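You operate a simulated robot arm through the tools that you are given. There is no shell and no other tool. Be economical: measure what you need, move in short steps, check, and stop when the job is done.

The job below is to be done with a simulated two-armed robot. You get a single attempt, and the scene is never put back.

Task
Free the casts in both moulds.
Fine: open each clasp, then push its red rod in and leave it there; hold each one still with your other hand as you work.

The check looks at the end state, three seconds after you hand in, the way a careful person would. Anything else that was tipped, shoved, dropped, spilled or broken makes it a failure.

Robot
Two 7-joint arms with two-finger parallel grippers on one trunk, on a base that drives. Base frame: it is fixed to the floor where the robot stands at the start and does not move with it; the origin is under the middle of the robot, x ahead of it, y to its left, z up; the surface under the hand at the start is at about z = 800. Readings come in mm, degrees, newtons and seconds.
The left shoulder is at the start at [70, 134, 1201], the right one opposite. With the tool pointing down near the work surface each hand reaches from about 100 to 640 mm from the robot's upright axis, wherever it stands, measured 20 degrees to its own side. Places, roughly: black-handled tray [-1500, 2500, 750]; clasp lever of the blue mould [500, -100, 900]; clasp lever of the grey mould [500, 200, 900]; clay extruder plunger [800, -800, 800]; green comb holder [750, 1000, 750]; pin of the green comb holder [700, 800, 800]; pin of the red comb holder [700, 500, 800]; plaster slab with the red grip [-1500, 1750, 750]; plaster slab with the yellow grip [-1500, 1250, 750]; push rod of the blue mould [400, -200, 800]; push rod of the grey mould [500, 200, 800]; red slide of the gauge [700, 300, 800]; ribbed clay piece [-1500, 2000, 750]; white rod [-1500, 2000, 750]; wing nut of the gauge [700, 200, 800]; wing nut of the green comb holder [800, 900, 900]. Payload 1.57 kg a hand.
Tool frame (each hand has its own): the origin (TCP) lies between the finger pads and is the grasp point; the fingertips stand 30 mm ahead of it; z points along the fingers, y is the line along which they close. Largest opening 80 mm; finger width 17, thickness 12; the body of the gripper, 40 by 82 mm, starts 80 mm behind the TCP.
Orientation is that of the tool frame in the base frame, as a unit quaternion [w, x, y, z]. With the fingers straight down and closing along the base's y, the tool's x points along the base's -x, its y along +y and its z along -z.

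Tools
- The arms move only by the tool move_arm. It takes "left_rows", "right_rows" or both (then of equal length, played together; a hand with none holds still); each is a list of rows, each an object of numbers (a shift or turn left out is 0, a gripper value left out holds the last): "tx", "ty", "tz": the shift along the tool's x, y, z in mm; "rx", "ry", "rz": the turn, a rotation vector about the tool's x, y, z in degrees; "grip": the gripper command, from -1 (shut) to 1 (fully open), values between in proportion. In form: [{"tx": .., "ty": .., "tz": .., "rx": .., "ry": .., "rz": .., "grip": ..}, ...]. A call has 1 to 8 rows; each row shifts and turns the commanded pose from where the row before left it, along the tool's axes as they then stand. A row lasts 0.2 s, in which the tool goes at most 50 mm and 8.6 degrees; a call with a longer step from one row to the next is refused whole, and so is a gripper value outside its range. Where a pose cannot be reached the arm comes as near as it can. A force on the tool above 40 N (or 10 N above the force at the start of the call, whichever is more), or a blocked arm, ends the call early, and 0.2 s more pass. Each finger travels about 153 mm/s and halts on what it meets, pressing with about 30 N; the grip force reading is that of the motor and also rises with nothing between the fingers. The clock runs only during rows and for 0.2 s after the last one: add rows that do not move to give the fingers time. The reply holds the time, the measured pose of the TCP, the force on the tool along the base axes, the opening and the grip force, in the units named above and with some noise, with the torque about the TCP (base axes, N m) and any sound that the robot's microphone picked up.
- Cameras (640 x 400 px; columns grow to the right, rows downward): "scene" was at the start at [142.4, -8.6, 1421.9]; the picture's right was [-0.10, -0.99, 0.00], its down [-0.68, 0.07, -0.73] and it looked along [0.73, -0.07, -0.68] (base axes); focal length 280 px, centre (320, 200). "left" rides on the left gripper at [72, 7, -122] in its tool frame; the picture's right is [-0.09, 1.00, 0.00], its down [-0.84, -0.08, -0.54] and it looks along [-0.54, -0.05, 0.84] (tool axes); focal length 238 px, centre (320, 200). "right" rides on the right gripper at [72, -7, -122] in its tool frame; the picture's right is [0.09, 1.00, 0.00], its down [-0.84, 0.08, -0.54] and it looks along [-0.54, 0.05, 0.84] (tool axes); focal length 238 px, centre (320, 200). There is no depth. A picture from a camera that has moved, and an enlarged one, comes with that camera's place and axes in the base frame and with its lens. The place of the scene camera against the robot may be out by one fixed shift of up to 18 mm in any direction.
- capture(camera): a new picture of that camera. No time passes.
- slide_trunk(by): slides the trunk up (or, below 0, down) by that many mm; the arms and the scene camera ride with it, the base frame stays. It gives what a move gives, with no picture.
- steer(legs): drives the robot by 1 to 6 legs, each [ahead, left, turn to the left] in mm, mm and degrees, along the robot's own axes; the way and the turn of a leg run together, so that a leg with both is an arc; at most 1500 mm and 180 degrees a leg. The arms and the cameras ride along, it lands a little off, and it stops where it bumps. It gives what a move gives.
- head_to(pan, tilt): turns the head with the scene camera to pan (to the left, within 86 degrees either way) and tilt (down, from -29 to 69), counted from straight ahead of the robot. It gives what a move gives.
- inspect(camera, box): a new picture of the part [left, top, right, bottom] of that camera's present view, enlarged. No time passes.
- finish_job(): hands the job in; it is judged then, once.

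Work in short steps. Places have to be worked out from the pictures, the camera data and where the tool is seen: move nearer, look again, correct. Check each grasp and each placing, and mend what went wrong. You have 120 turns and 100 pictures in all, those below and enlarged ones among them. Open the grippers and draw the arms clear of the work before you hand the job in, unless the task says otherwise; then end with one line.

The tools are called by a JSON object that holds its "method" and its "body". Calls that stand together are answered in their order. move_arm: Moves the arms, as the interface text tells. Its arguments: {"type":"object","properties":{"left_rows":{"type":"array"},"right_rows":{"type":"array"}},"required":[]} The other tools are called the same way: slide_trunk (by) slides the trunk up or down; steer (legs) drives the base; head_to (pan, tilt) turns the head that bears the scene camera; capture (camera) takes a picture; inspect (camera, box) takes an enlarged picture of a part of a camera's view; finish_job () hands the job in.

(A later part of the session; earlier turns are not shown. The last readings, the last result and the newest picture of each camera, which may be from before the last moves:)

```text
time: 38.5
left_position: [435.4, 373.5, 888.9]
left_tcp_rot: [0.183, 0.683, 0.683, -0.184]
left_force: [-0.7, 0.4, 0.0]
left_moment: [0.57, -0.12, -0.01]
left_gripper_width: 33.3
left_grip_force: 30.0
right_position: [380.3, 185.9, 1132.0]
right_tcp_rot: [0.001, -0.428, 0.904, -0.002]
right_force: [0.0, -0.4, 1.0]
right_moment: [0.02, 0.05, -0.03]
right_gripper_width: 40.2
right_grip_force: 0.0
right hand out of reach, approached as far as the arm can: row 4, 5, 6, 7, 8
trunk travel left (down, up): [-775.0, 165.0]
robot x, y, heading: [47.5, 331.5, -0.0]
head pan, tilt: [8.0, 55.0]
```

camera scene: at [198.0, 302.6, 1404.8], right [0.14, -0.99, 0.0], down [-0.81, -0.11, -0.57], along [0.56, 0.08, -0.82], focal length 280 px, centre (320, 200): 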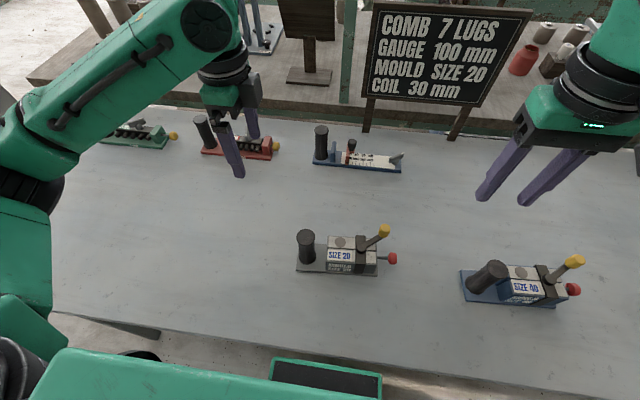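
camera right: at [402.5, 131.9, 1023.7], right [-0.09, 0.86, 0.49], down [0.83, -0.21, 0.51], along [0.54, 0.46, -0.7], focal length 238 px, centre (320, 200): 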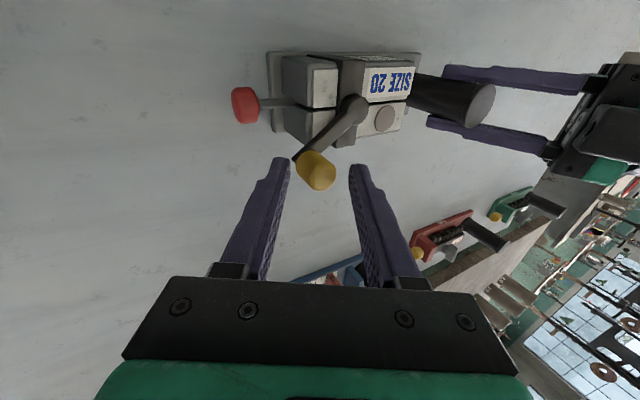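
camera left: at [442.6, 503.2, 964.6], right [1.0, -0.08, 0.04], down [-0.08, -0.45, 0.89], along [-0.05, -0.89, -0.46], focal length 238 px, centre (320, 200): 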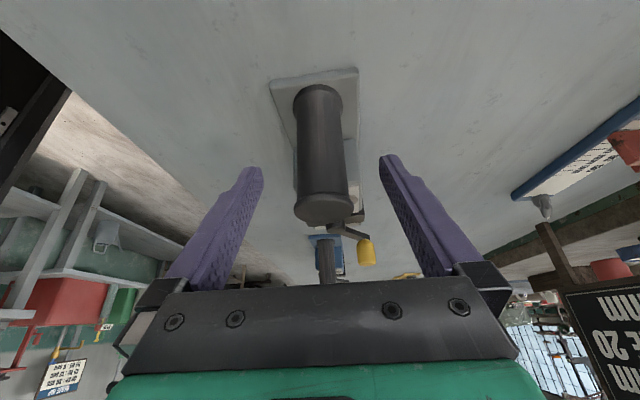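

Negative yaw fails on the right arm, so its last joint must be near that limit; positive yaw should free it. I turn back, move outward, then test positive yaw there.

{"method": "move_arm", "body": {"right_rows": [{"rz": 8.5}, {"rz": 8.5}, {"rz": 8.5}, {"rz": 8.5}, {"rz": 8.5}, {"rz": 8}]}}

{"method": "move_arm", "body": {"right_rows": [{"ty": -40}, {"ty": -40}, {"ty": -30}, {"tx": -40, "ty": -15}, {"tx": -40}]}}

{"method": "move_arm", "body": {"right_rows": [{"rz": 8.5}, {"rz": 8.5}, {"rz": 8.5}, {"rz": 8.5}, {"rz": 8.5}, {"rz": 8.5}]}}

```text
time: 39.9
left_position: [435.4, 374.1, 886.8]
left_tcp_rot: [0.182, 0.683, 0.683, -0.183]
left_force: [0.1, 0.3, 0.0]
left_moment: [0.19, -0.06, 0.04]
left_gripper_width: 33.1
left_grip_force: 30.3
right_position: [381.8, 183.5, 1131.9]
right_tcp_rot: [0.002, -0.001, 1.0, 0.0]
right_force: [-0.2, 0.0, 0.5]
right_moment: [-0.02, 0.02, -0.01]
right_gripper_width: 40.0
right_grip_force: 0.1
trunk travel left (down, up): [-775.0, 165.0]
robot x, y, heading: [50.6, 331.0, -0.1]
head pan, tilt: [8.0, 55.0]
```

```text
time: 41.0
left_position: [435.8, 374.0, 886.4]
left_tcp_rot: [0.183, 0.683, 0.682, -0.185]
left_force: [-0.8, -1.3, -0.1]
left_moment: [0.43, -0.12, -0.02]
left_gripper_width: 33.2
left_grip_force: 30.1
right_position: [462.4, 58.6, 1131.1]
right_tcp_rot: [0.001, -0.003, 1.0, 0.0]
right_force: [0.3, 0.4, 0.2]
right_moment: [-0.06, -0.02, -0.04]
right_gripper_width: 40.3
right_grip_force: 0.0
trunk travel left (down, up): [-775.0, 165.0]
robot x, y, heading: [52.1, 336.0, 0.3]
head pan, tilt: [8.0, 55.0]
```

```text
time: 42.5
left_position: [435.7, 374.7, 886.8]
left_tcp_rot: [0.183, 0.683, 0.683, -0.184]
left_force: [1.3, 0.0, -0.4]
left_moment: [-0.19, -0.22, 0.2]
left_gripper_width: 33.0
left_grip_force: 29.9
right_position: [462.7, 59.7, 1131.6]
right_tcp_rot: [0.001, 0.429, 0.903, -0.001]
right_force: [-0.2, -0.1, -0.5]
right_moment: [0.01, -0.02, -0.02]
right_gripper_width: 40.1
right_grip_force: 0.0
trunk travel left (down, up): [-775.0, 165.0]
robot x, y, heading: [54.1, 335.3, 0.1]
head pan, tilt: [8.0, 55.0]
```

Positive yaw works freely, and 51° already makes the fingers close along the lever's tangent. I move in over the knob vertically to see whether it reaches.

{"method": "move_arm", "body": {"right_rows": [{"tx": 18, "ty": 18, "tz": 20}, {"tx": 18, "ty": 18, "tz": 25}, {"tx": 18, "ty": 18, "tz": 25}, {"tx": 18, "ty": 18, "tz": 30}, {"tx": 18, "ty": 18, "tz": 30}, {"tx": 18, "ty": 17.5, "tz": 30}]}}

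{"method": "capture", "body": {"camera": "right"}}

```text
time: 43.9
left_position: [435.9, 375.1, 887.2]
left_tcp_rot: [0.183, 0.683, 0.683, -0.184]
left_force: [-0.5, 0.6, 0.5]
left_moment: [-0.11, -0.13, -0.11]
left_gripper_width: 32.9
left_grip_force: 30.0
right_position: [477.6, 214.0, 971.4]
right_tcp_rot: [0.0, 0.428, 0.904, 0.0]
right_force: [-0.7, -0.9, 0.1]
right_moment: [-0.01, -0.01, 0.02]
right_gripper_width: 39.9
right_grip_force: 0.0
trunk travel left (down, up): [-775.0, 165.0]
robot x, y, heading: [52.6, 332.3, -0.2]
head pan, tilt: [8.0, 55.0]
```

```text
68 pictures are left
camera right: at [426.6, 265.0, 1093.3], right [0.71, 0.7, 0.0], down [0.59, -0.6, 0.54], along [0.38, -0.39, -0.84], focal length 238 px, centre (320, 200)
```

right: 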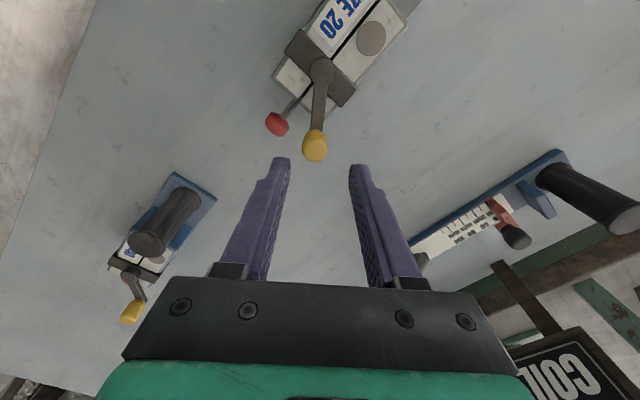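

The reach is good and the knob sits between the fingers. I descend around it to z≈900.

{"method": "move_arm", "body": {"right_rows": [{"tx": -2, "ty": -2, "tz": 20}, {"tz": 20}, {"tz": 16}, {"tz": 15}]}}

{"method": "capture", "body": {"camera": "right"}}

{"method": "inspect", "body": {"camera": "scene", "box": [290, 180, 450, 280]}}

```text
time: 44.9
left_position: [436.4, 373.5, 886.9]
left_tcp_rot: [0.182, 0.683, 0.684, -0.183]
left_force: [-0.5, 1.3, -0.5]
left_moment: [-0.15, -0.12, -0.05]
left_gripper_width: 33.0
left_grip_force: 30.2
right_position: [473.6, 203.6, 903.7]
right_tcp_rot: [0.0, 0.427, 0.904, 0.001]
right_force: [0.1, 0.3, 0.3]
right_moment: [0.04, -0.03, 0.01]
right_gripper_width: 40.0
right_grip_force: 0.1
right hand out of reach, approached as far as the arm can: row 4
trunk travel left (down, up): [-775.0, 165.0]
robot x, y, heading: [50.3, 328.9, -0.1]
head pan, tilt: [8.0, 55.0]
```

```text
67 pictures are left
camera right: at [422.5, 255.4, 1025.5], right [0.71, 0.7, 0.0], down [0.59, -0.6, 0.54], along [0.38, -0.38, -0.84], focal length 238 px, centre (320, 200)
```

right: 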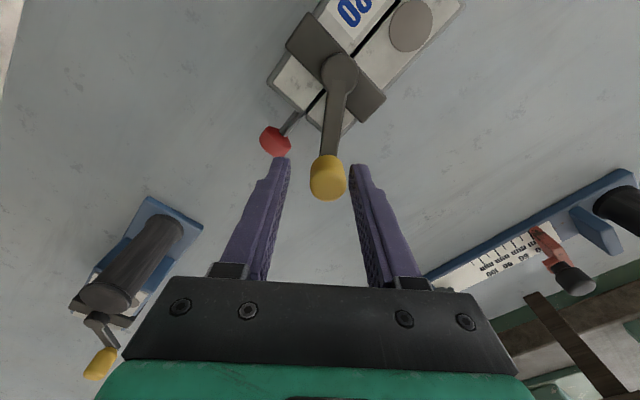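

```text
4.00 times, centred on (370, 230) of scene
camera zoom: at [182.6, 341.0, 1405.6], right [0.14, -0.99, 0.0], down [-0.81, -0.11, -0.57], along [0.57, 0.08, -0.82], focal length 1119 px, centre (120, 80)
```

zoom: 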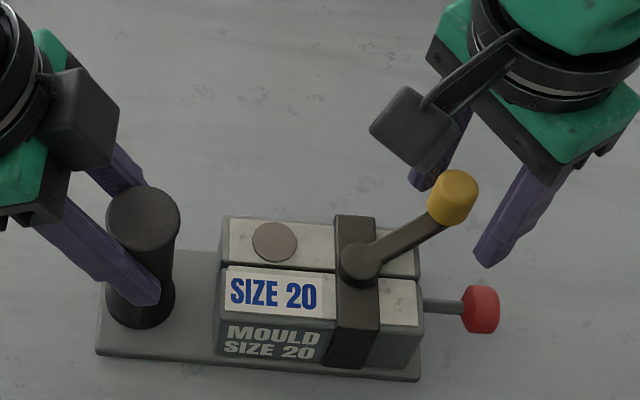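

The knob lies between the fingers, but lower heights hit the limit again, so the arm wants lower shoulders. I open, withdraw both hands upward, then lower the trunk by 100 mm.

{"method": "move_arm", "body": {"left_rows": [{"grip": 0.5}, {"grip": 1}, {"tz": -30}, {"tz": -40}, {"tz": -40}, {"tz": -40}, {"tz": -30}], "right_rows": [{"tz": -20}, {"tz": -30}, {"tz": -30}, {"tz": -30}, {"tz": -30}, {"tz": -10}, {"tz": 0}]}}

{"method": "slide_trunk", "body": {"by": -100}}

{"method": "capture", "body": {"camera": "scene"}}

{"method": "capture", "body": {"camera": "left"}}

{"method": "capture", "body": {"camera": "right"}}

```text
time: 46.5
left_position: [435.4, 462.0, 1042.7]
left_tcp_rot: [0.182, 0.684, 0.682, -0.184]
left_force: [-0.4, -0.4, -0.2]
left_moment: [0.01, 0.04, 0.0]
left_gripper_width: 80.1
left_grip_force: 0.1
right_position: [473.1, 204.2, 1054.2]
right_tcp_rot: [0.001, 0.428, 0.904, 0.0]
right_force: [0.0, 0.8, 0.6]
right_moment: [0.0, 0.03, -0.01]
right_gripper_width: 39.7
right_grip_force: 0.1
trunk travel left (down, up): [-775.0, 165.0]
robot x, y, heading: [52.4, 331.7, 0.1]
head pan, tilt: [8.0, 55.0]
```

```text
time: 47.8
left_position: [435.6, 462.5, 941.3]
left_tcp_rot: [0.182, 0.683, 0.683, -0.183]
left_force: [-0.5, -0.1, 0.2]
left_moment: [-0.01, -0.02, 0.04]
left_gripper_width: 80.0
left_grip_force: 0.1
right_position: [473.0, 203.9, 953.5]
right_tcp_rot: [0.0, 0.428, 0.904, 0.0]
right_force: [-0.1, -0.3, -0.5]
right_moment: [-0.01, 0.01, 0.0]
right_gripper_width: 39.8
right_grip_force: 0.0
trunk travel left (down, up): [-675.0, 265.0]
robot x, y, heading: [55.1, 332.7, 0.2]
head pan, tilt: [8.0, 55.0]
```

```text
65 pictures are left
camera scene: at [182.4, 340.8, 1305.7], right [0.14, -0.99, 0.0], down [-0.81, -0.11, -0.57], along [0.57, 0.08, -0.82], focal length 280 px, centre (320, 200)
```

scene: 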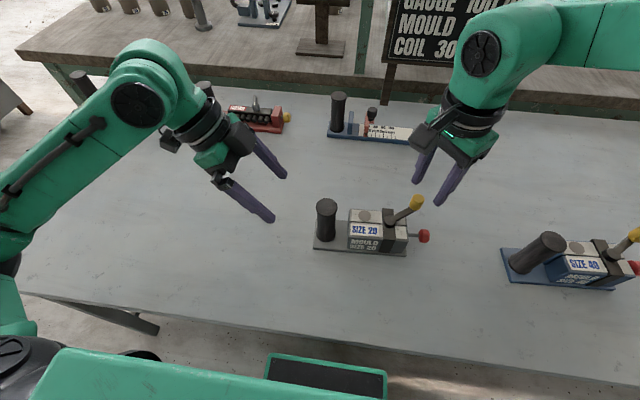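

```text
64 pictures are left
camera left: at [442.3, 586.4, 1010.8], right [1.0, -0.08, 0.05], down [-0.08, -0.45, 0.89], along [-0.05, -0.89, -0.46], focal length 238 px, centre (320, 200)
```

left: 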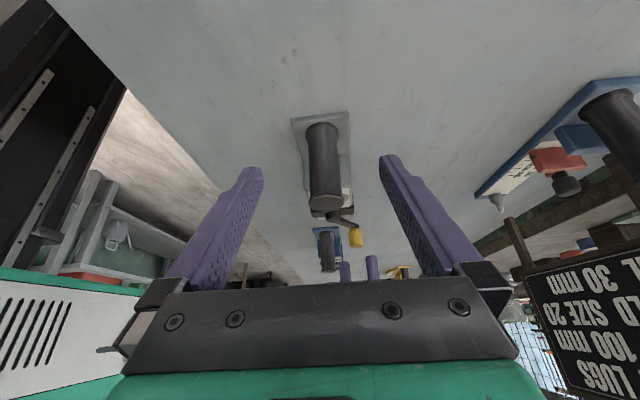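

```text
63 pictures are left
camera right: at [421.9, 254.6, 1076.2], right [0.71, 0.7, 0.0], down [0.59, -0.6, 0.54], along [0.38, -0.39, -0.84], focal length 238 px, centre (320, 200)
```

right: 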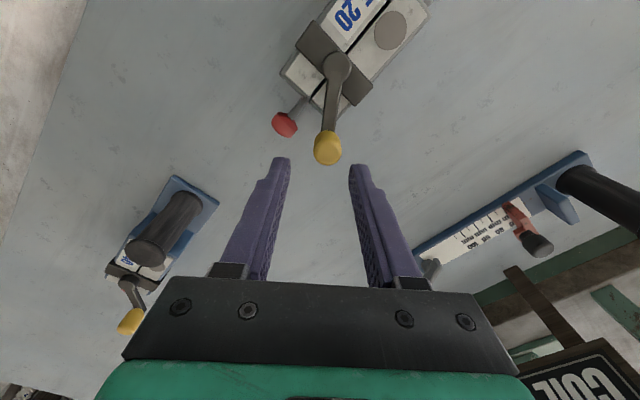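

Both are clear after lowering. I re-approach and re-grip the handle with the left hand.

{"method": "move_arm", "body": {"left_rows": [{"tx": -25}, {"tx": -25}, {"tz": 30}, {"tz": 30}, {"tz": 30}, {"grip": -0.2}, {"grip": -1}, {"grip": -1}]}}

{"method": "move_arm", "body": {"right_rows": [{"tx": 1.4, "ty": 6.3, "tz": 10}, {"tz": 20}, {"tz": 21}]}}

{"method": "capture", "body": {"camera": "right"}}

{"method": "inspect", "body": {"camera": "scene", "box": [290, 170, 450, 270]}}

```text
time: 49.6
left_position: [436.9, 373.0, 889.5]
left_tcp_rot: [0.182, 0.683, 0.683, -0.183]
left_force: [0.9, -1.4, 0.0]
left_moment: [-0.19, -0.19, 0.08]
left_gripper_width: 33.3
left_grip_force: 29.8
right_position: [473.9, 203.4, 953.8]
right_tcp_rot: [0.001, 0.428, 0.904, -0.001]
right_force: [-0.7, 0.4, -0.2]
right_moment: [0.04, -0.01, -0.01]
right_gripper_width: 40.1
right_grip_force: 0.0
trunk travel left (down, up): [-675.0, 265.0]
robot x, y, heading: [51.2, 328.4, -0.1]
head pan, tilt: [8.0, 55.0]
```

```text
time: 50.4
left_position: [437.0, 372.4, 889.9]
left_tcp_rot: [0.183, 0.683, 0.683, -0.184]
left_force: [-0.4, -0.4, 0.4]
left_moment: [-0.04, -0.09, -0.01]
left_gripper_width: 32.8
left_grip_force: 29.8
right_position: [477.0, 208.0, 904.7]
right_tcp_rot: [0.001, 0.428, 0.904, 0.0]
right_force: [0.3, -0.2, 0.3]
right_moment: [0.03, 0.0, -0.02]
right_gripper_width: 40.0
right_grip_force: 0.0
trunk travel left (down, up): [-675.0, 265.0]
robot x, y, heading: [51.4, 329.8, 0.2]
head pan, tilt: [8.0, 55.0]
```

```text
62 pictures are left
camera right: at [425.1, 259.0, 1025.1], right [0.71, 0.7, 0.0], down [0.59, -0.6, 0.54], along [0.38, -0.39, -0.84], focal length 238 px, centre (320, 200)
```

right: 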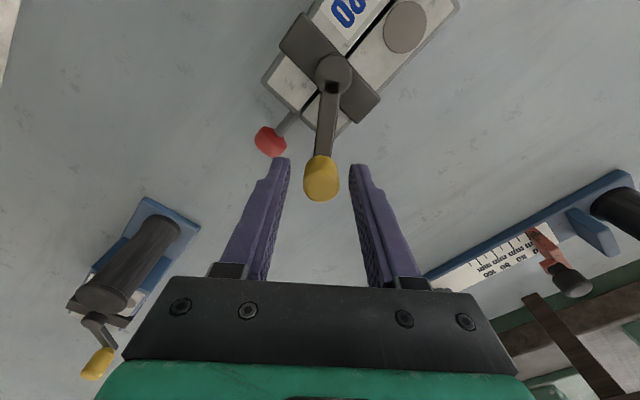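

```text
4.00 times, centred on (370, 220) of scene
camera zoom: at [183.0, 340.9, 1305.6], right [0.14, -0.99, 0.0], down [-0.81, -0.11, -0.57], along [0.57, 0.08, -0.82], focal length 1119 px, centre (120, 120)
```

zoom: 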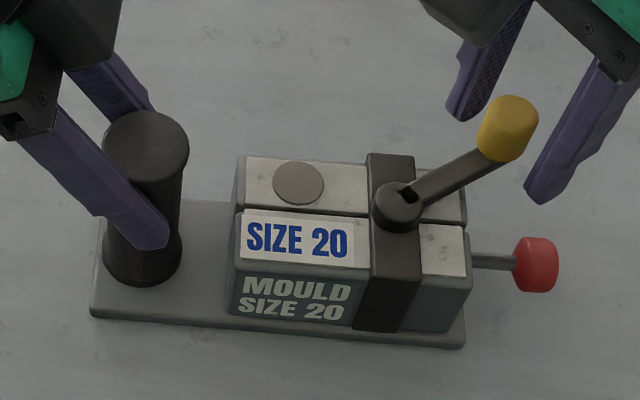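

The knob is centred in the cage with no reach limit now. I close on it and then try a small tangential move to feel which way the lever turns.

{"method": "move_arm", "body": {"right_rows": [{"tz": 3, "grip": -0.4}, {"grip": -1}, {"grip": -1}]}}

{"method": "move_arm", "body": {"right_rows": [{"ty": 3}, {"ty": 3}, {}]}}

```text
time: 51.2
left_position: [435.8, 373.0, 890.6]
left_tcp_rot: [0.183, 0.683, 0.683, -0.183]
left_force: [-0.2, -2.3, -0.4]
left_moment: [0.45, -0.39, 0.14]
left_gripper_width: 32.9
left_grip_force: 30.2
right_position: [478.0, 208.6, 900.8]
right_tcp_rot: [0.001, 0.428, 0.904, 0.0]
right_force: [1.0, -0.2, 6.1]
right_moment: [-0.22, 0.24, -0.02]
right_gripper_width: 21.4
right_grip_force: 30.0
trunk travel left (down, up): [-675.0, 265.0]
robot x, y, heading: [54.6, 332.6, 0.2]
head pan, tilt: [8.0, 55.0]
```

```text
time: 52.0
left_position: [435.6, 373.8, 889.0]
left_tcp_rot: [0.182, 0.684, 0.682, -0.182]
left_force: [0.1, 14.4, -0.1]
left_moment: [-0.01, -0.08, 0.41]
left_gripper_width: 33.1
left_grip_force: 30.1
right_position: [481.2, 210.1, 899.8]
right_tcp_rot: [0.001, 0.428, 0.904, -0.002]
right_force: [-1.9, -14.6, 2.0]
right_moment: [-0.32, 0.2, 0.22]
right_gripper_width: 21.0
right_grip_force: 29.9
trunk travel left (down, up): [-675.0, 265.0]
robot x, y, heading: [48.6, 332.8, -0.2]
head pan, tilt: [8.0, 55.0]
```

Moving 6 mm that way gave 14.6 N of resistance, so it is stiff. I test the opposite direction.

{"method": "move_arm", "body": {"right_rows": [{"ty": -3}, {"ty": -3}, {}]}}

{"method": "move_arm", "body": {"right_rows": [{"ty": -3}, {"ty": -3}, {}]}}

{"method": "inspect", "body": {"camera": "scene", "box": [290, 170, 450, 270]}}

```text
time: 52.8
left_position: [436.9, 372.3, 890.2]
left_tcp_rot: [0.183, 0.683, 0.682, -0.184]
left_force: [-3.3, 3.3, 0.1]
left_moment: [0.29, -0.24, -0.24]
left_gripper_width: 33.1
left_grip_force: 30.4
right_position: [478.4, 209.3, 900.7]
right_tcp_rot: [0.0, 0.428, 0.904, 0.0]
right_force: [2.8, -4.4, 1.0]
right_moment: [-0.44, -0.03, -0.16]
right_gripper_width: 21.0
right_grip_force: 29.9
trunk travel left (down, up): [-675.0, 265.0]
robot x, y, heading: [51.2, 331.4, -0.3]
head pan, tilt: [8.0, 55.0]
```

```text
time: 53.6
left_position: [436.9, 372.3, 890.1]
left_tcp_rot: [0.185, 0.683, 0.682, -0.185]
left_force: [3.8, -11.1, -0.1]
left_moment: [-0.44, 0.01, 0.2]
left_gripper_width: 32.9
left_grip_force: 30.2
right_position: [472.3, 204.8, 900.6]
right_tcp_rot: [0.0, 0.428, 0.904, 0.002]
right_force: [-5.7, 11.0, 0.3]
right_moment: [0.55, 0.06, -0.05]
right_gripper_width: 21.3
right_grip_force: 29.7
trunk travel left (down, up): [-675.0, 265.0]
robot x, y, heading: [53.3, 331.7, -0.1]
head pan, tilt: [8.0, 55.0]
```

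```text
4.00 times, centred on (370, 220) of scene
camera zoom: at [182.6, 340.7, 1305.6], right [0.14, -0.99, 0.0], down [-0.81, -0.11, -0.57], along [0.57, 0.08, -0.82], focal length 1119 px, centre (120, 120)
```

zoom: 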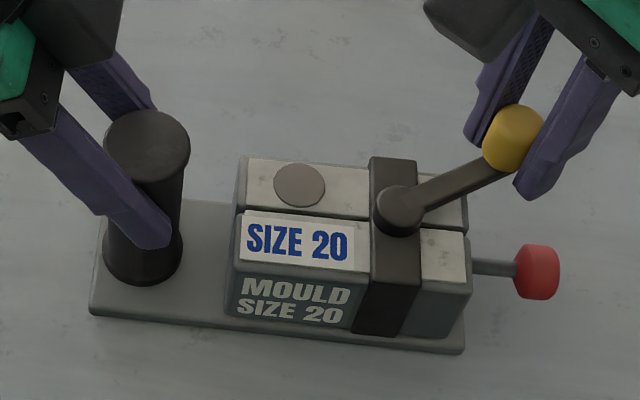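

The lever turns clockwise, seen from above: the knob moved along a 56 mm circle about the pivot with little tangential force. I continue that arc, turning the hand with it.

{"method": "move_arm", "body": {"right_rows": [{"tx": 1.7, "ty": -7.7, "rz": 8}, {"tx": 1.7, "ty": -7.7, "rz": 8}, {"tx": 1.7, "ty": -7.7, "rz": 8}, {}]}}

{"method": "inspect", "body": {"camera": "scene", "box": [290, 170, 450, 270]}}

```text
time: 54.6
left_position: [435.7, 372.6, 890.4]
left_tcp_rot: [0.184, 0.683, 0.683, -0.183]
left_force: [1.5, -11.9, 4.5]
left_moment: [-0.77, -0.36, 0.11]
left_gripper_width: 33.2
left_grip_force: 29.8
right_position: [449.8, 196.8, 900.0]
right_tcp_rot: [0.0, 0.607, 0.795, -0.001]
right_force: [-1.6, 10.3, -1.2]
right_moment: [-0.32, 0.23, -0.03]
right_gripper_width: 21.2
right_grip_force: 30.0
trunk travel left (down, up): [-675.0, 265.0]
robot x, y, heading: [53.6, 330.5, 0.0]
head pan, tilt: [8.0, 55.0]
```

```text
4.00 times, centred on (370, 220) of scene
camera zoom: at [182.8, 340.8, 1305.6], right [0.14, -0.99, 0.0], down [-0.81, -0.11, -0.57], along [0.57, 0.08, -0.82], focal length 1119 px, centre (120, 120)
```

zoom: 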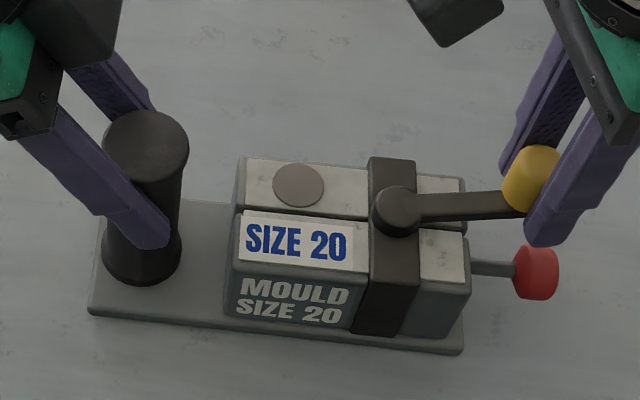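

It rotates well with a 10 N inward pull, so my radius is slightly large. I add a little inward shift and carry on.

{"method": "move_arm", "body": {"right_rows": [{"tx": 2.6, "ty": -7.5, "rz": 8}, {"tx": 2.2, "ty": -7.5, "rz": 8}, {"tx": 1.7, "ty": -7.5, "rz": 8}, {"tx": 1.7, "ty": -7.5, "rz": 8}, {}]}}

{"method": "inspect", "body": {"camera": "scene", "box": [290, 170, 450, 270]}}

```text
time: 55.8
left_position: [436.2, 374.6, 890.1]
left_tcp_rot: [0.181, 0.683, 0.684, -0.181]
left_force: [5.7, 22.7, 1.1]
left_moment: [0.59, -0.39, 0.34]
left_gripper_width: 33.1
left_grip_force: 30.0
right_position: [419.3, 202.9, 900.5]
right_tcp_rot: [0.001, 0.803, 0.596, -0.001]
right_force: [-6.7, -21.9, 5.7]
right_moment: [0.04, 0.32, 0.09]
right_gripper_width: 21.8
right_grip_force: 29.5
trunk travel left (down, up): [-675.0, 265.0]
robot x, y, heading: [49.9, 332.1, 0.5]
head pan, tilt: [8.0, 55.0]
```

```text
4.00 times, centred on (370, 220) of scene
camera zoom: at [181.8, 340.7, 1305.6], right [0.14, -0.99, 0.0], down [-0.81, -0.11, -0.57], along [0.57, 0.08, -0.82], focal length 1119 px, centre (120, 120)
```

zoom: 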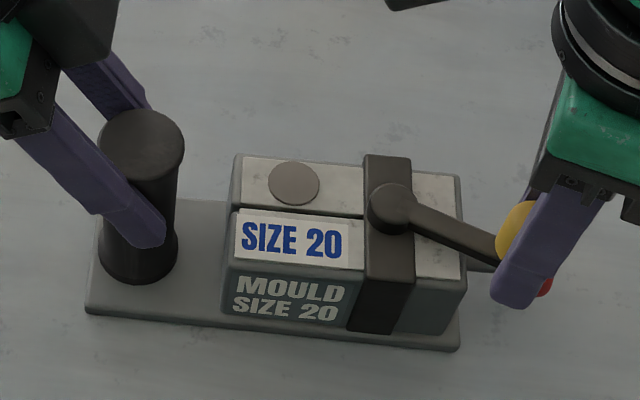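

The force is nearly all radial: I pushed inward too far. I back out 2.5 mm and continue with the original arc values.

{"method": "move_arm", "body": {"right_rows": [{"tx": -2.5}, {"tx": 1.5, "ty": -7.7, "rz": 8}, {"tx": 1.5, "ty": -7.7, "rz": 8}, {}]}}

{"method": "inspect", "body": {"camera": "scene", "box": [290, 170, 450, 270]}}

```text
time: 56.8
left_position: [435.9, 372.5, 889.6]
left_tcp_rot: [0.182, 0.683, 0.682, -0.185]
left_force: [3.0, 8.1, 0.3]
left_moment: [0.55, -0.57, 0.34]
left_gripper_width: 32.8
left_grip_force: 30.3
right_position: [406.3, 209.1, 900.1]
right_tcp_rot: [0.0, 0.878, 0.479, 0.0]
right_force: [-3.1, -7.1, 3.7]
right_moment: [0.05, 0.38, -0.1]
right_gripper_width: 21.1
right_grip_force: 30.3
trunk travel left (down, up): [-675.0, 265.0]
robot x, y, heading: [51.0, 328.3, -0.1]
head pan, tilt: [8.0, 55.0]
```

```text
4.00 times, centred on (370, 220) of scene
camera zoom: at [182.7, 341.2, 1305.6], right [0.14, -0.99, 0.0], down [-0.81, -0.11, -0.57], along [0.57, 0.08, -0.82], focal length 1119 px, centre (120, 120)
```

zoom: 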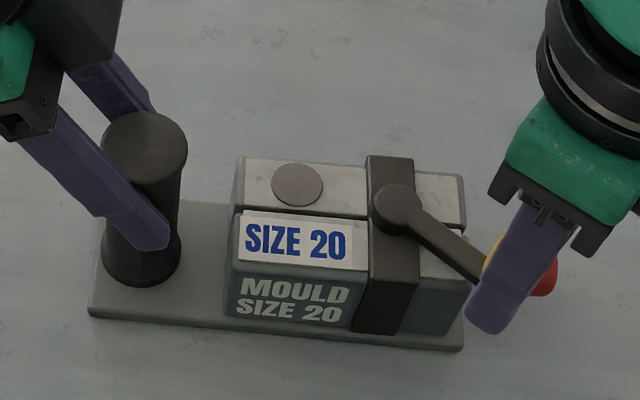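

Forces are small and it is still turning, now about 78° from the start. I carry on with two more rows.

{"method": "move_arm", "body": {"right_rows": [{"tx": 1.2, "ty": -7.7, "rz": 8}, {"tx": 1.2, "ty": -7.7, "rz": 8}, {}]}}

{"method": "inspect", "body": {"camera": "scene", "box": [290, 170, 450, 270]}}

```text
time: 57.6
left_position: [437.7, 373.6, 890.8]
left_tcp_rot: [0.183, 0.682, 0.684, -0.181]
left_force: [5.3, 27.6, 0.5]
left_moment: [0.01, 0.09, -0.18]
left_gripper_width: 33.1
left_grip_force: 30.1
right_position: [395.2, 218.7, 899.8]
right_tcp_rot: [0.002, 0.936, 0.352, -0.002]
right_force: [-4.8, -29.0, 0.1]
right_moment: [0.17, 0.13, -0.14]
right_gripper_width: 21.1
right_grip_force: 29.9
trunk travel left (down, up): [-675.0, 265.0]
robot x, y, heading: [53.9, 328.1, 0.1]
head pan, tilt: [8.0, 55.0]
```

```text
4.00 times, centred on (370, 220) of scene
camera zoom: at [182.5, 339.9, 1305.7], right [0.14, -0.99, 0.0], down [-0.81, -0.11, -0.57], along [0.57, 0.08, -0.82], focal length 1119 px, centre (120, 120)
```

zoom: 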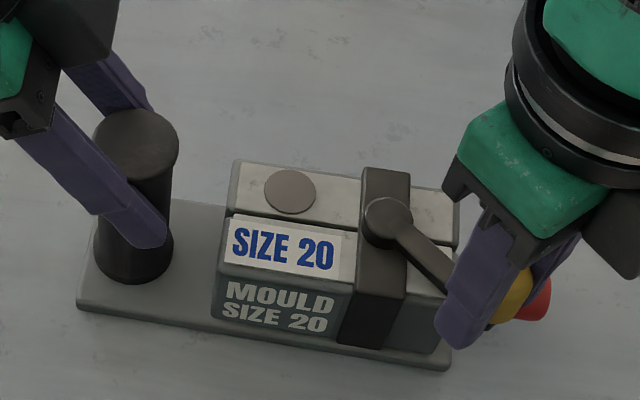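

The force jumped to 29 N tangentially and the mould began to twist, so the lever is at its open stop, about 80° from the start. I reverse the last part to unload it.

{"method": "move_arm", "body": {"right_rows": [{"tx": -0.1, "ty": 7.7, "rz": -8}, {"tx": -0.3, "ty": 3, "rz": -3}, {}]}}

{"method": "inspect", "body": {"camera": "scene", "box": [290, 170, 450, 270]}}

```text
time: 58.4
left_position: [436.0, 371.2, 891.1]
left_tcp_rot: [0.183, 0.685, 0.68, -0.187]
left_force: [-1.9, -10.4, 0.6]
left_moment: [-0.82, 0.03, -0.11]
left_gripper_width: 33.1
left_grip_force: 30.1
right_position: [404.0, 213.0, 901.0]
right_tcp_rot: [-0.001, 0.897, 0.442, 0.002]
right_force: [2.5, 11.4, -2.4]
right_moment: [0.24, 0.16, 0.12]
right_gripper_width: 21.0
right_grip_force: 30.0
trunk travel left (down, up): [-675.0, 265.0]
robot x, y, heading: [53.2, 333.6, 0.1]
head pan, tilt: [8.0, 55.0]
```

```text
4.00 times, centred on (370, 220) of scene
camera zoom: at [183.4, 341.0, 1305.5], right [0.14, -0.99, 0.0], down [-0.81, -0.11, -0.57], along [0.57, 0.08, -0.82], focal length 1119 px, centre (120, 120)
```

zoom: 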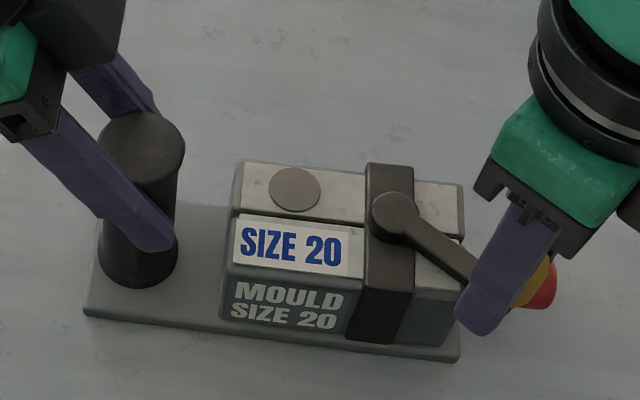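

The load is down to 11 N of friction. I open the right fingers, lift off, and look.

{"method": "move_arm", "body": {"right_rows": [{"grip": -0.2}, {"grip": 0}, {"tz": -20}, {"tz": -30}, {"tz": -20}]}}

{"method": "inspect", "body": {"camera": "scene", "box": [290, 170, 450, 270]}}

{"method": "capture", "body": {"camera": "right"}}

```text
time: 59.6
left_position: [436.2, 373.3, 891.2]
left_tcp_rot: [0.183, 0.683, 0.683, -0.184]
left_force: [0.5, -0.1, 1.7]
left_moment: [-0.7, -0.19, 0.0]
left_gripper_width: 33.0
left_grip_force: 30.0
right_position: [402.7, 212.8, 971.5]
right_tcp_rot: [0.0, 0.898, 0.441, -0.001]
right_force: [0.0, -0.5, 0.0]
right_moment: [0.0, -0.01, -0.01]
right_gripper_width: 40.1
right_grip_force: 0.1
trunk travel left (down, up): [-675.0, 265.0]
robot x, y, heading: [54.0, 332.2, -0.1]
head pan, tilt: [8.0, 55.0]
```

```text
4.00 times, centred on (370, 220) of scene
camera zoom: at [182.3, 340.8, 1305.7], right [0.14, -0.99, 0.0], down [-0.81, -0.11, -0.57], along [0.57, 0.08, -0.82], focal length 1119 px, centre (120, 120)
```

zoom: 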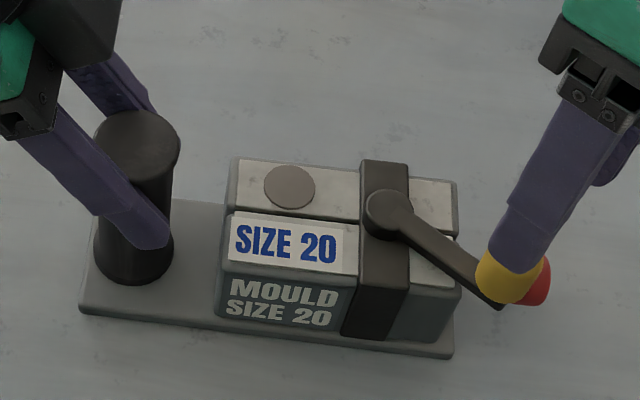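

```text
53 pictures are left
camera right: at [440.3, 272.8, 1093.2], right [0.84, -0.54, 0.0], down [-0.45, -0.71, 0.54], along [-0.29, -0.46, -0.84], focal length 238 px, centre (320, 200)
```

right: 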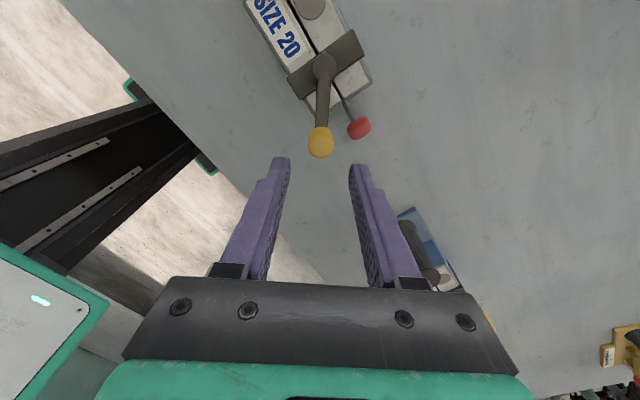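

The lever has swung through to the other side of the rod, but backing off may have dragged it a few degrees from its stop. I lower the open cage over it again and push gently toward the stop.

{"method": "move_arm", "body": {"right_rows": [{"tz": 25}, {"tz": 25}, {"tz": 20}, {"ty": -5}, {"ty": -4}, {}]}}

{"method": "move_arm", "body": {"right_rows": [{"ty": -2}, {"tx": 0.3, "ty": -2, "rz": 2}, {}]}}

{"method": "capture", "body": {"camera": "right"}}

```text
time: 61.0
left_position: [435.4, 372.6, 890.4]
left_tcp_rot: [0.182, 0.684, 0.682, -0.184]
left_force: [0.0, 0.0, 2.4]
left_moment: [-0.59, -0.18, -0.01]
left_gripper_width: 33.0
left_grip_force: 29.6
right_position: [398.4, 218.8, 899.4]
right_tcp_rot: [0.001, 0.897, 0.442, 0.001]
right_force: [0.3, 0.1, -0.2]
right_moment: [0.01, 0.0, -0.02]
right_gripper_width: 39.8
right_grip_force: 0.0
trunk travel left (down, up): [-675.0, 265.0]
robot x, y, heading: [52.9, 330.5, 0.2]
head pan, tilt: [8.0, 55.0]
```

```text
time: 61.8
left_position: [437.4, 373.6, 889.3]
left_tcp_rot: [0.183, 0.683, 0.683, -0.183]
left_force: [-0.6, 0.6, 2.1]
left_moment: [-0.58, -0.16, -0.25]
left_gripper_width: 32.9
left_grip_force: 29.9
right_position: [393.1, 220.7, 901.2]
right_tcp_rot: [0.0, 0.905, 0.425, 0.001]
right_force: [1.0, -1.4, 1.1]
right_moment: [0.0, 0.01, -0.01]
right_gripper_width: 41.4
right_grip_force: 0.6
trunk travel left (down, up): [-675.0, 265.0]
robot x, y, heading: [48.4, 331.4, -0.2]
head pan, tilt: [8.0, 55.0]
```

```text
52 pictures are left
camera right: at [432.7, 279.9, 1022.4], right [0.83, -0.56, 0.0], down [-0.48, -0.69, 0.54], along [-0.31, -0.45, -0.84], focal length 238 px, centre (320, 200)
```

right: 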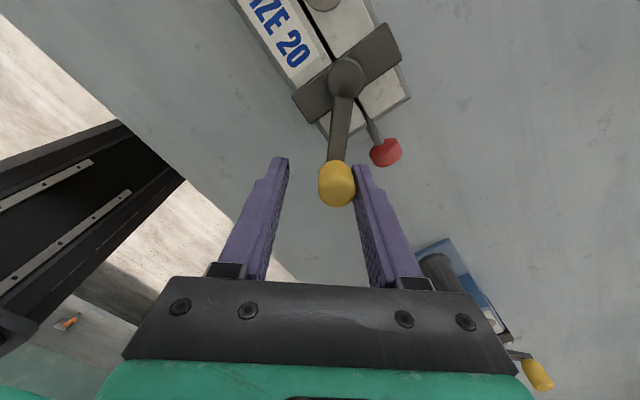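

Contact is just made (opening 41.4). I push on in small steps and watch the force.

{"method": "move_arm", "body": {"right_rows": [{"tx": 0.1, "ty": -2, "rz": 2}, {"tx": 0.1, "ty": -2, "rz": 2}, {}]}}

{"method": "move_arm", "body": {"right_rows": [{"tx": 0.1, "ty": -2, "rz": 2}, {"tx": 0.1, "ty": -2, "rz": 2}, {}]}}

{"method": "capture", "body": {"camera": "right"}}

{"method": "inspect", "body": {"camera": "scene", "box": [290, 170, 450, 270]}}

```text
time: 62.6
left_position: [436.3, 373.7, 889.1]
left_tcp_rot: [0.182, 0.683, 0.683, -0.183]
left_force: [-2.6, 2.8, 2.5]
left_moment: [-0.1, -0.1, -0.49]
left_gripper_width: 33.1
left_grip_force: 30.1
right_position: [390.4, 222.3, 901.1]
right_tcp_rot: [0.001, 0.919, 0.393, 0.0]
right_force: [4.5, -3.9, 2.5]
right_moment: [-0.05, -0.01, -0.03]
right_gripper_width: 45.0
right_grip_force: 2.5
trunk travel left (down, up): [-675.0, 265.0]
robot x, y, heading: [49.5, 331.4, -0.1]
head pan, tilt: [8.0, 55.0]
```

```text
time: 63.4
left_position: [436.5, 373.5, 890.3]
left_tcp_rot: [0.183, 0.683, 0.683, -0.184]
left_force: [-3.8, 5.3, 1.5]
left_moment: [-0.01, -0.07, -0.61]
left_gripper_width: 33.1
left_grip_force: 29.9
right_position: [387.8, 226.2, 900.6]
right_tcp_rot: [0.0, 0.932, 0.361, 0.0]
right_force: [4.8, -7.4, 3.6]
right_moment: [-0.05, -0.02, -0.01]
right_gripper_width: 46.9
right_grip_force: 4.3
trunk travel left (down, up): [-675.0, 265.0]
robot x, y, heading: [52.0, 333.3, 0.1]
head pan, tilt: [8.0, 55.0]
```

```text
51 pictures are left
camera right: at [434.4, 279.0, 1022.1], right [0.74, -0.67, 0.0], down [-0.57, -0.62, 0.54], along [-0.36, -0.4, -0.84], focal length 238 px, centre (320, 200)
```

right: 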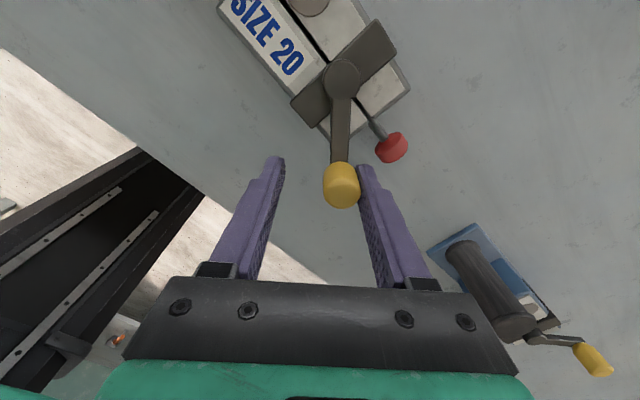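

```text
4.00 times, centred on (370, 220) of scene
camera zoom: at [182.3, 340.5, 1305.7], right [0.14, -0.99, 0.0], down [-0.81, -0.11, -0.57], along [0.57, 0.08, -0.82], focal length 1119 px, centre (120, 120)
```

zoom: 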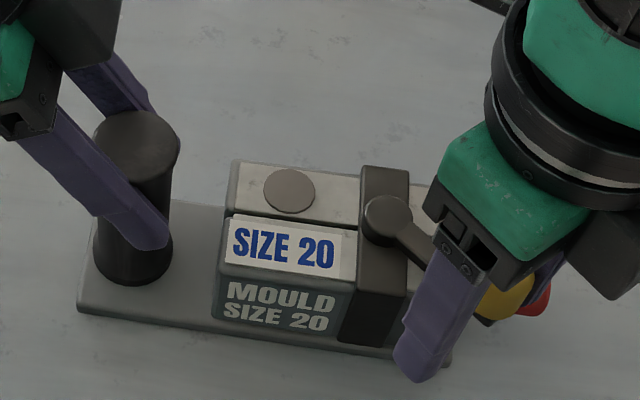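

By measurement the knob moved another 7 mm under about 4 N, and the force has now risen to 8 N. One more small push tells stop from friction.

{"method": "move_arm", "body": {"right_rows": [{"tx": 0.1, "ty": -3, "rz": 2}, {"tx": 0.1, "ty": -3, "rz": 2}, {"ty": -2}, {}]}}

{"method": "capture", "body": {"camera": "right"}}

```text
time: 64.4
left_position: [436.5, 373.0, 889.8]
left_tcp_rot: [0.183, 0.683, 0.683, -0.183]
left_force: [-1.2, 8.4, -0.2]
left_moment: [0.29, -0.12, -0.56]
left_gripper_width: 33.7
left_grip_force: 30.0
right_position: [382.6, 232.0, 898.2]
right_tcp_rot: [0.001, 0.945, 0.328, 0.0]
right_force: [2.3, -7.9, -0.3]
right_moment: [0.03, -0.02, -0.03]
right_gripper_width: 46.9
right_grip_force: 3.4
trunk travel left (down, up): [-675.0, 265.0]
robot x, y, heading: [51.3, 332.6, -0.2]
head pan, tilt: [8.0, 55.0]
```

```text
49 pictures are left
camera right: at [433.2, 281.9, 1022.0], right [0.69, -0.72, 0.0], down [-0.61, -0.58, 0.54], along [-0.39, -0.37, -0.84], focal length 238 px, centre (320, 200)
```

right: 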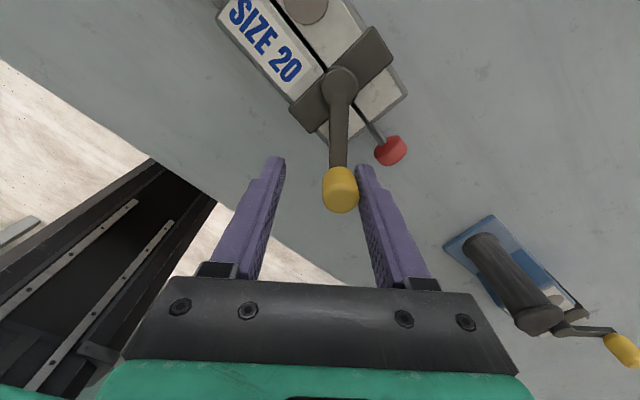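

Now the whole mould starts to twist at 8 N while the lever stays about −42° against the mould axis, so the clasp is at its open stop. I release, lift clear, close the fingers and turn the yaw to about 94° for pushing the rod.

{"method": "move_arm", "body": {"right_rows": [{"ty": 10}, {"tz": -30}, {"tz": -30}, {"tz": -30, "grip": -1}, {"rz": -8}, {"rz": -8}, {"rz": -8}, {"rz": -8}]}}

{"method": "move_arm", "body": {"right_rows": [{"rz": -8}, {"rz": -8}]}}

{"method": "capture", "body": {"camera": "right"}}

{"method": "inspect", "body": {"camera": "scene", "box": [290, 170, 450, 270]}}

```text
time: 66.2
left_position: [436.5, 372.5, 889.9]
left_tcp_rot: [0.183, 0.683, 0.683, -0.184]
left_force: [-1.9, -0.4, -2.8]
left_moment: [-0.09, 0.05, -0.22]
left_gripper_width: 33.1
left_grip_force: 29.9
right_position: [387.2, 225.4, 989.9]
right_tcp_rot: [0.001, 0.817, 0.577, 0.001]
right_force: [0.3, -0.3, 0.6]
right_moment: [0.0, -0.02, 0.0]
right_gripper_width: 0.0
right_grip_force: 21.1
trunk travel left (down, up): [-675.0, 265.0]
robot x, y, heading: [47.8, 332.5, -0.1]
head pan, tilt: [8.0, 55.0]
```

```text
time: 66.8
left_position: [436.5, 373.1, 891.0]
left_tcp_rot: [0.182, 0.684, 0.683, -0.183]
left_force: [-2.2, -0.5, -1.9]
left_moment: [-0.13, 0.03, -0.22]
left_gripper_width: 33.1
left_grip_force: 29.3
right_position: [388.4, 223.4, 989.9]
right_tcp_rot: [0.0, 0.729, 0.685, 0.0]
right_force: [-0.5, 0.2, 0.3]
right_moment: [-0.01, -0.01, 0.0]
right_gripper_width: 0.0
right_grip_force: 21.6
trunk travel left (down, up): [-675.0, 265.0]
robot x, y, heading: [52.5, 333.8, 0.1]
head pan, tilt: [8.0, 55.0]
```

```text
48 pictures are left
camera right: at [384.6, 296.5, 1111.7], right [1.0, 0.03, 0.0], down [0.03, -0.84, 0.54], along [0.02, -0.54, -0.84], focal length 238 px, centre (320, 200)
```

right: 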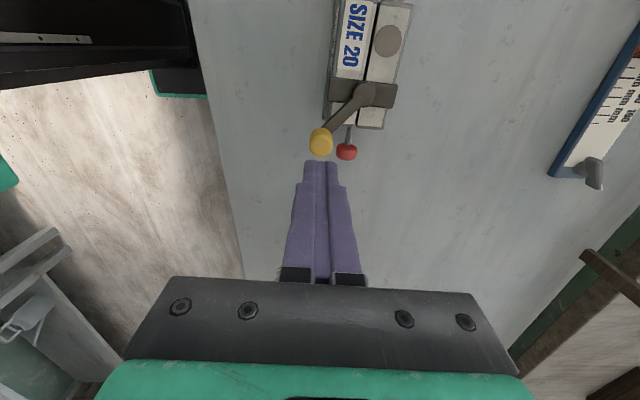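

```text
4.00 times, centred on (370, 220) of scene
camera zoom: at [182.5, 340.8, 1305.6], right [0.14, -0.99, 0.0], down [-0.81, -0.11, -0.57], along [0.57, 0.08, -0.82], focal length 1119 px, centre (120, 120)
```

zoom: 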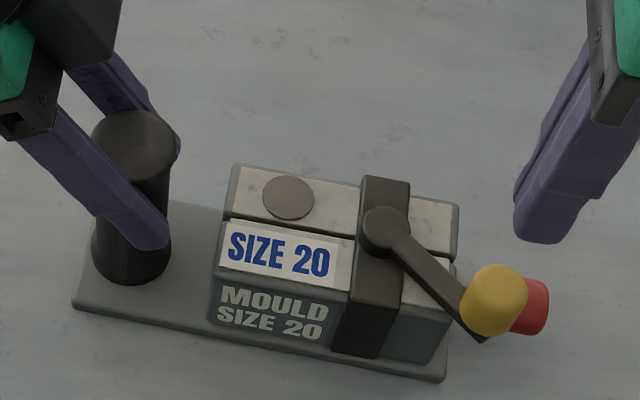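

The lever knob is at (388, 222) and the red rod knob at (422, 191, 833), with its outer face near y 181. I move the closed fingers to (422, 150) and go down to z 850.

{"method": "move_arm", "body": {"right_rows": [{"tx": -35, "ty": 19}, {"tx": -36, "ty": 19.5}, {"tz": 35}, {"tz": 35}, {"tz": 35}, {"tz": 33}]}}

{"method": "capture", "body": {"camera": "right"}}

{"method": "inspect", "body": {"camera": "scene", "box": [310, 170, 470, 270]}}

```text
time: 68.2
left_position: [435.5, 373.2, 890.0]
left_tcp_rot: [0.184, 0.683, 0.683, -0.184]
left_force: [-0.4, -0.5, -1.5]
left_moment: [-0.17, -0.12, -0.04]
left_gripper_width: 33.3
left_grip_force: 30.1
right_position: [422.5, 149.4, 850.5]
right_tcp_rot: [0.001, 0.729, 0.684, 0.0]
right_force: [0.5, -0.2, 0.0]
right_moment: [0.02, -0.03, 0.03]
right_gripper_width: 0.1
right_grip_force: 21.0
trunk travel left (down, up): [-675.0, 265.0]
robot x, y, heading: [49.7, 332.0, 0.1]
head pan, tilt: [8.0, 55.0]
```

```text
46 pictures are left
camera right: at [419.4, 221.9, 973.0], right [1.0, 0.03, 0.0], down [0.02, -0.84, 0.54], along [0.02, -0.54, -0.84], focal length 238 px, centre (320, 200)
```

right: 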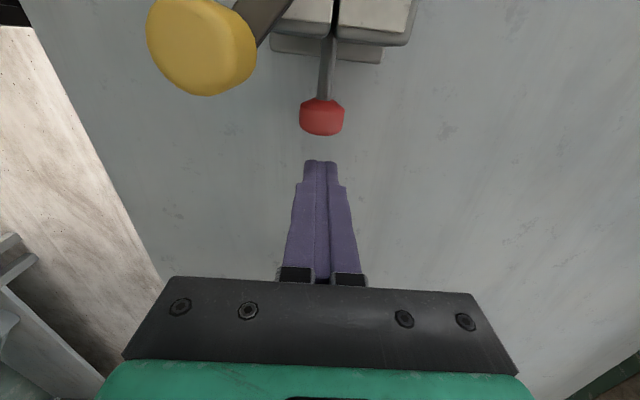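

```text
4.00 times, centred on (390, 220) of scene
camera zoom: at [183.1, 341.0, 1305.6], right [0.14, -0.99, 0.0], down [-0.81, -0.11, -0.57], along [0.57, 0.08, -0.82], focal length 1119 px, centre (40, 120)
```

zoom: 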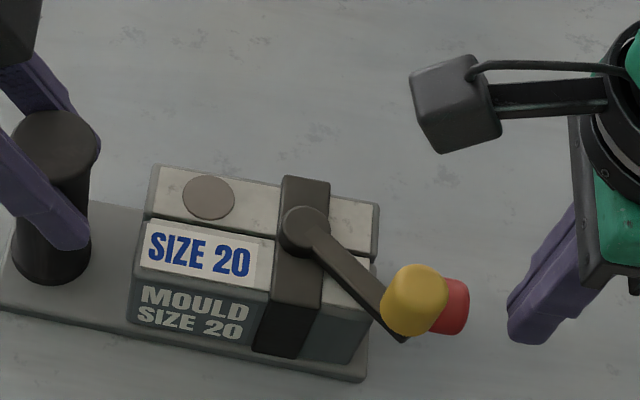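

The rod knob is aligned with the fingers. I advance to contact in small steps and then push.

{"method": "move_arm", "body": {"right_rows": [{"tx": 8}, {"tx": 8}, {"tx": 4}, {"tx": 4}, {}]}}

{"method": "move_arm", "body": {"right_rows": [{"tx": 3}, {"tx": 3}, {"tx": 3}, {}]}}

{"method": "capture", "body": {"camera": "right"}}

```text
time: 69.4
left_position: [436.7, 372.1, 889.3]
left_tcp_rot: [0.183, 0.683, 0.682, -0.184]
left_force: [-0.8, 1.5, 0.3]
left_moment: [-0.26, 0.05, -0.12]
left_gripper_width: 33.2
left_grip_force: 30.0
right_position: [423.8, 174.1, 852.2]
right_tcp_rot: [0.001, 0.73, 0.684, 0.001]
right_force: [0.1, -1.3, 0.1]
right_moment: [-0.06, -0.02, -0.01]
right_gripper_width: 0.0
right_grip_force: 21.3
trunk travel left (down, up): [-675.0, 265.0]
robot x, y, heading: [52.0, 331.6, 0.0]
head pan, tilt: [8.0, 55.0]
```

```text
time: 70.4
left_position: [437.2, 373.3, 890.2]
left_tcp_rot: [0.183, 0.683, 0.683, -0.184]
left_force: [0.2, 1.4, -2.4]
left_moment: [-0.08, -0.05, -0.04]
left_gripper_width: 33.3
left_grip_force: 30.1
right_position: [425.1, 184.7, 852.8]
right_tcp_rot: [0.0, 0.73, 0.684, 0.0]
right_force: [-0.9, -1.6, -0.3]
right_moment: [-0.04, 0.03, -0.02]
right_gripper_width: 0.1
right_grip_force: 21.5
trunk travel left (down, up): [-675.0, 265.0]
robot x, y, heading: [52.6, 330.1, 0.1]
head pan, tilt: [8.0, 55.0]
```

```text
44 pictures are left
camera right: at [421.3, 256.0, 974.7], right [1.0, 0.03, 0.0], down [0.02, -0.84, 0.54], along [0.02, -0.54, -0.84], focal length 238 px, centre (320, 200)
```

right: 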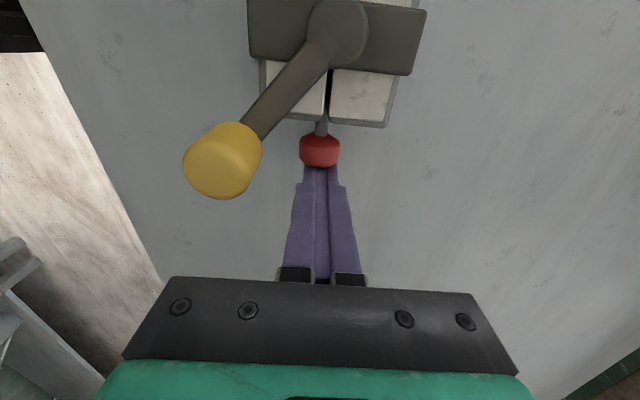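

The rod slides in easily (1.6 N). I continue until it bottoms out.

{"method": "move_arm", "body": {"right_rows": [{"tx": 3}, {"tx": 3}, {"tx": 3}, {}]}}

{"method": "move_arm", "body": {"right_rows": [{"tx": 2}, {"tx": 2}, {"tx": 2}, {}]}}

{"method": "capture", "body": {"camera": "right"}}

```text
time: 71.4
left_position: [436.7, 373.4, 890.1]
left_tcp_rot: [0.182, 0.683, 0.683, -0.184]
left_force: [-1.0, 5.4, -0.7]
left_moment: [-0.03, -0.01, -0.24]
left_gripper_width: 33.1
left_grip_force: 29.9
right_position: [425.3, 193.7, 852.4]
right_tcp_rot: [0.001, 0.729, 0.684, 0.0]
right_force: [1.3, -7.3, 2.4]
right_moment: [-0.1, -0.03, -0.02]
right_gripper_width: 0.0
right_grip_force: 21.1
trunk travel left (down, up): [-675.0, 265.0]
robot x, y, heading: [52.1, 331.7, 0.2]
head pan, tilt: [8.0, 55.0]
```

```text
time: 72.4
left_position: [436.2, 373.2, 891.2]
left_tcp_rot: [0.182, 0.683, 0.683, -0.181]
left_force: [0.2, 26.5, 5.0]
left_moment: [0.1, 0.02, -0.29]
left_gripper_width: 33.4
left_grip_force: 29.8
right_position: [424.2, 196.6, 853.3]
right_tcp_rot: [0.002, 0.73, 0.684, -0.002]
right_force: [2.1, -32.6, 8.2]
right_moment: [-0.4, 0.3, -0.02]
right_gripper_width: 0.0
right_grip_force: 21.4
trunk travel left (down, up): [-675.0, 265.0]
robot x, y, heading: [50.5, 330.8, 0.1]
head pan, tilt: [8.0, 55.0]
```

```text
43 pictures are left
camera right: at [421.1, 269.5, 974.1], right [1.0, 0.03, 0.0], down [0.02, -0.84, 0.55], along [0.02, -0.55, -0.84], focal length 238 px, centre (320, 200)
```

right: 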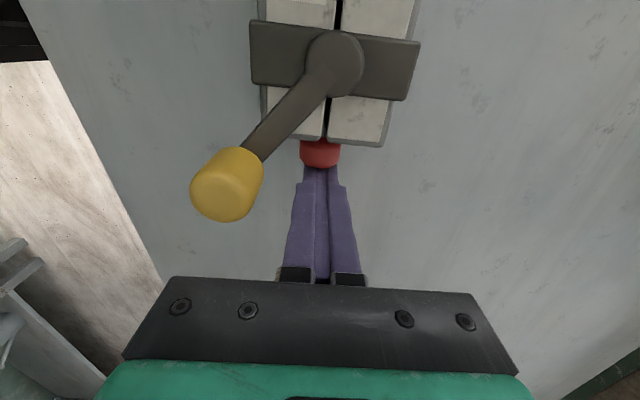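

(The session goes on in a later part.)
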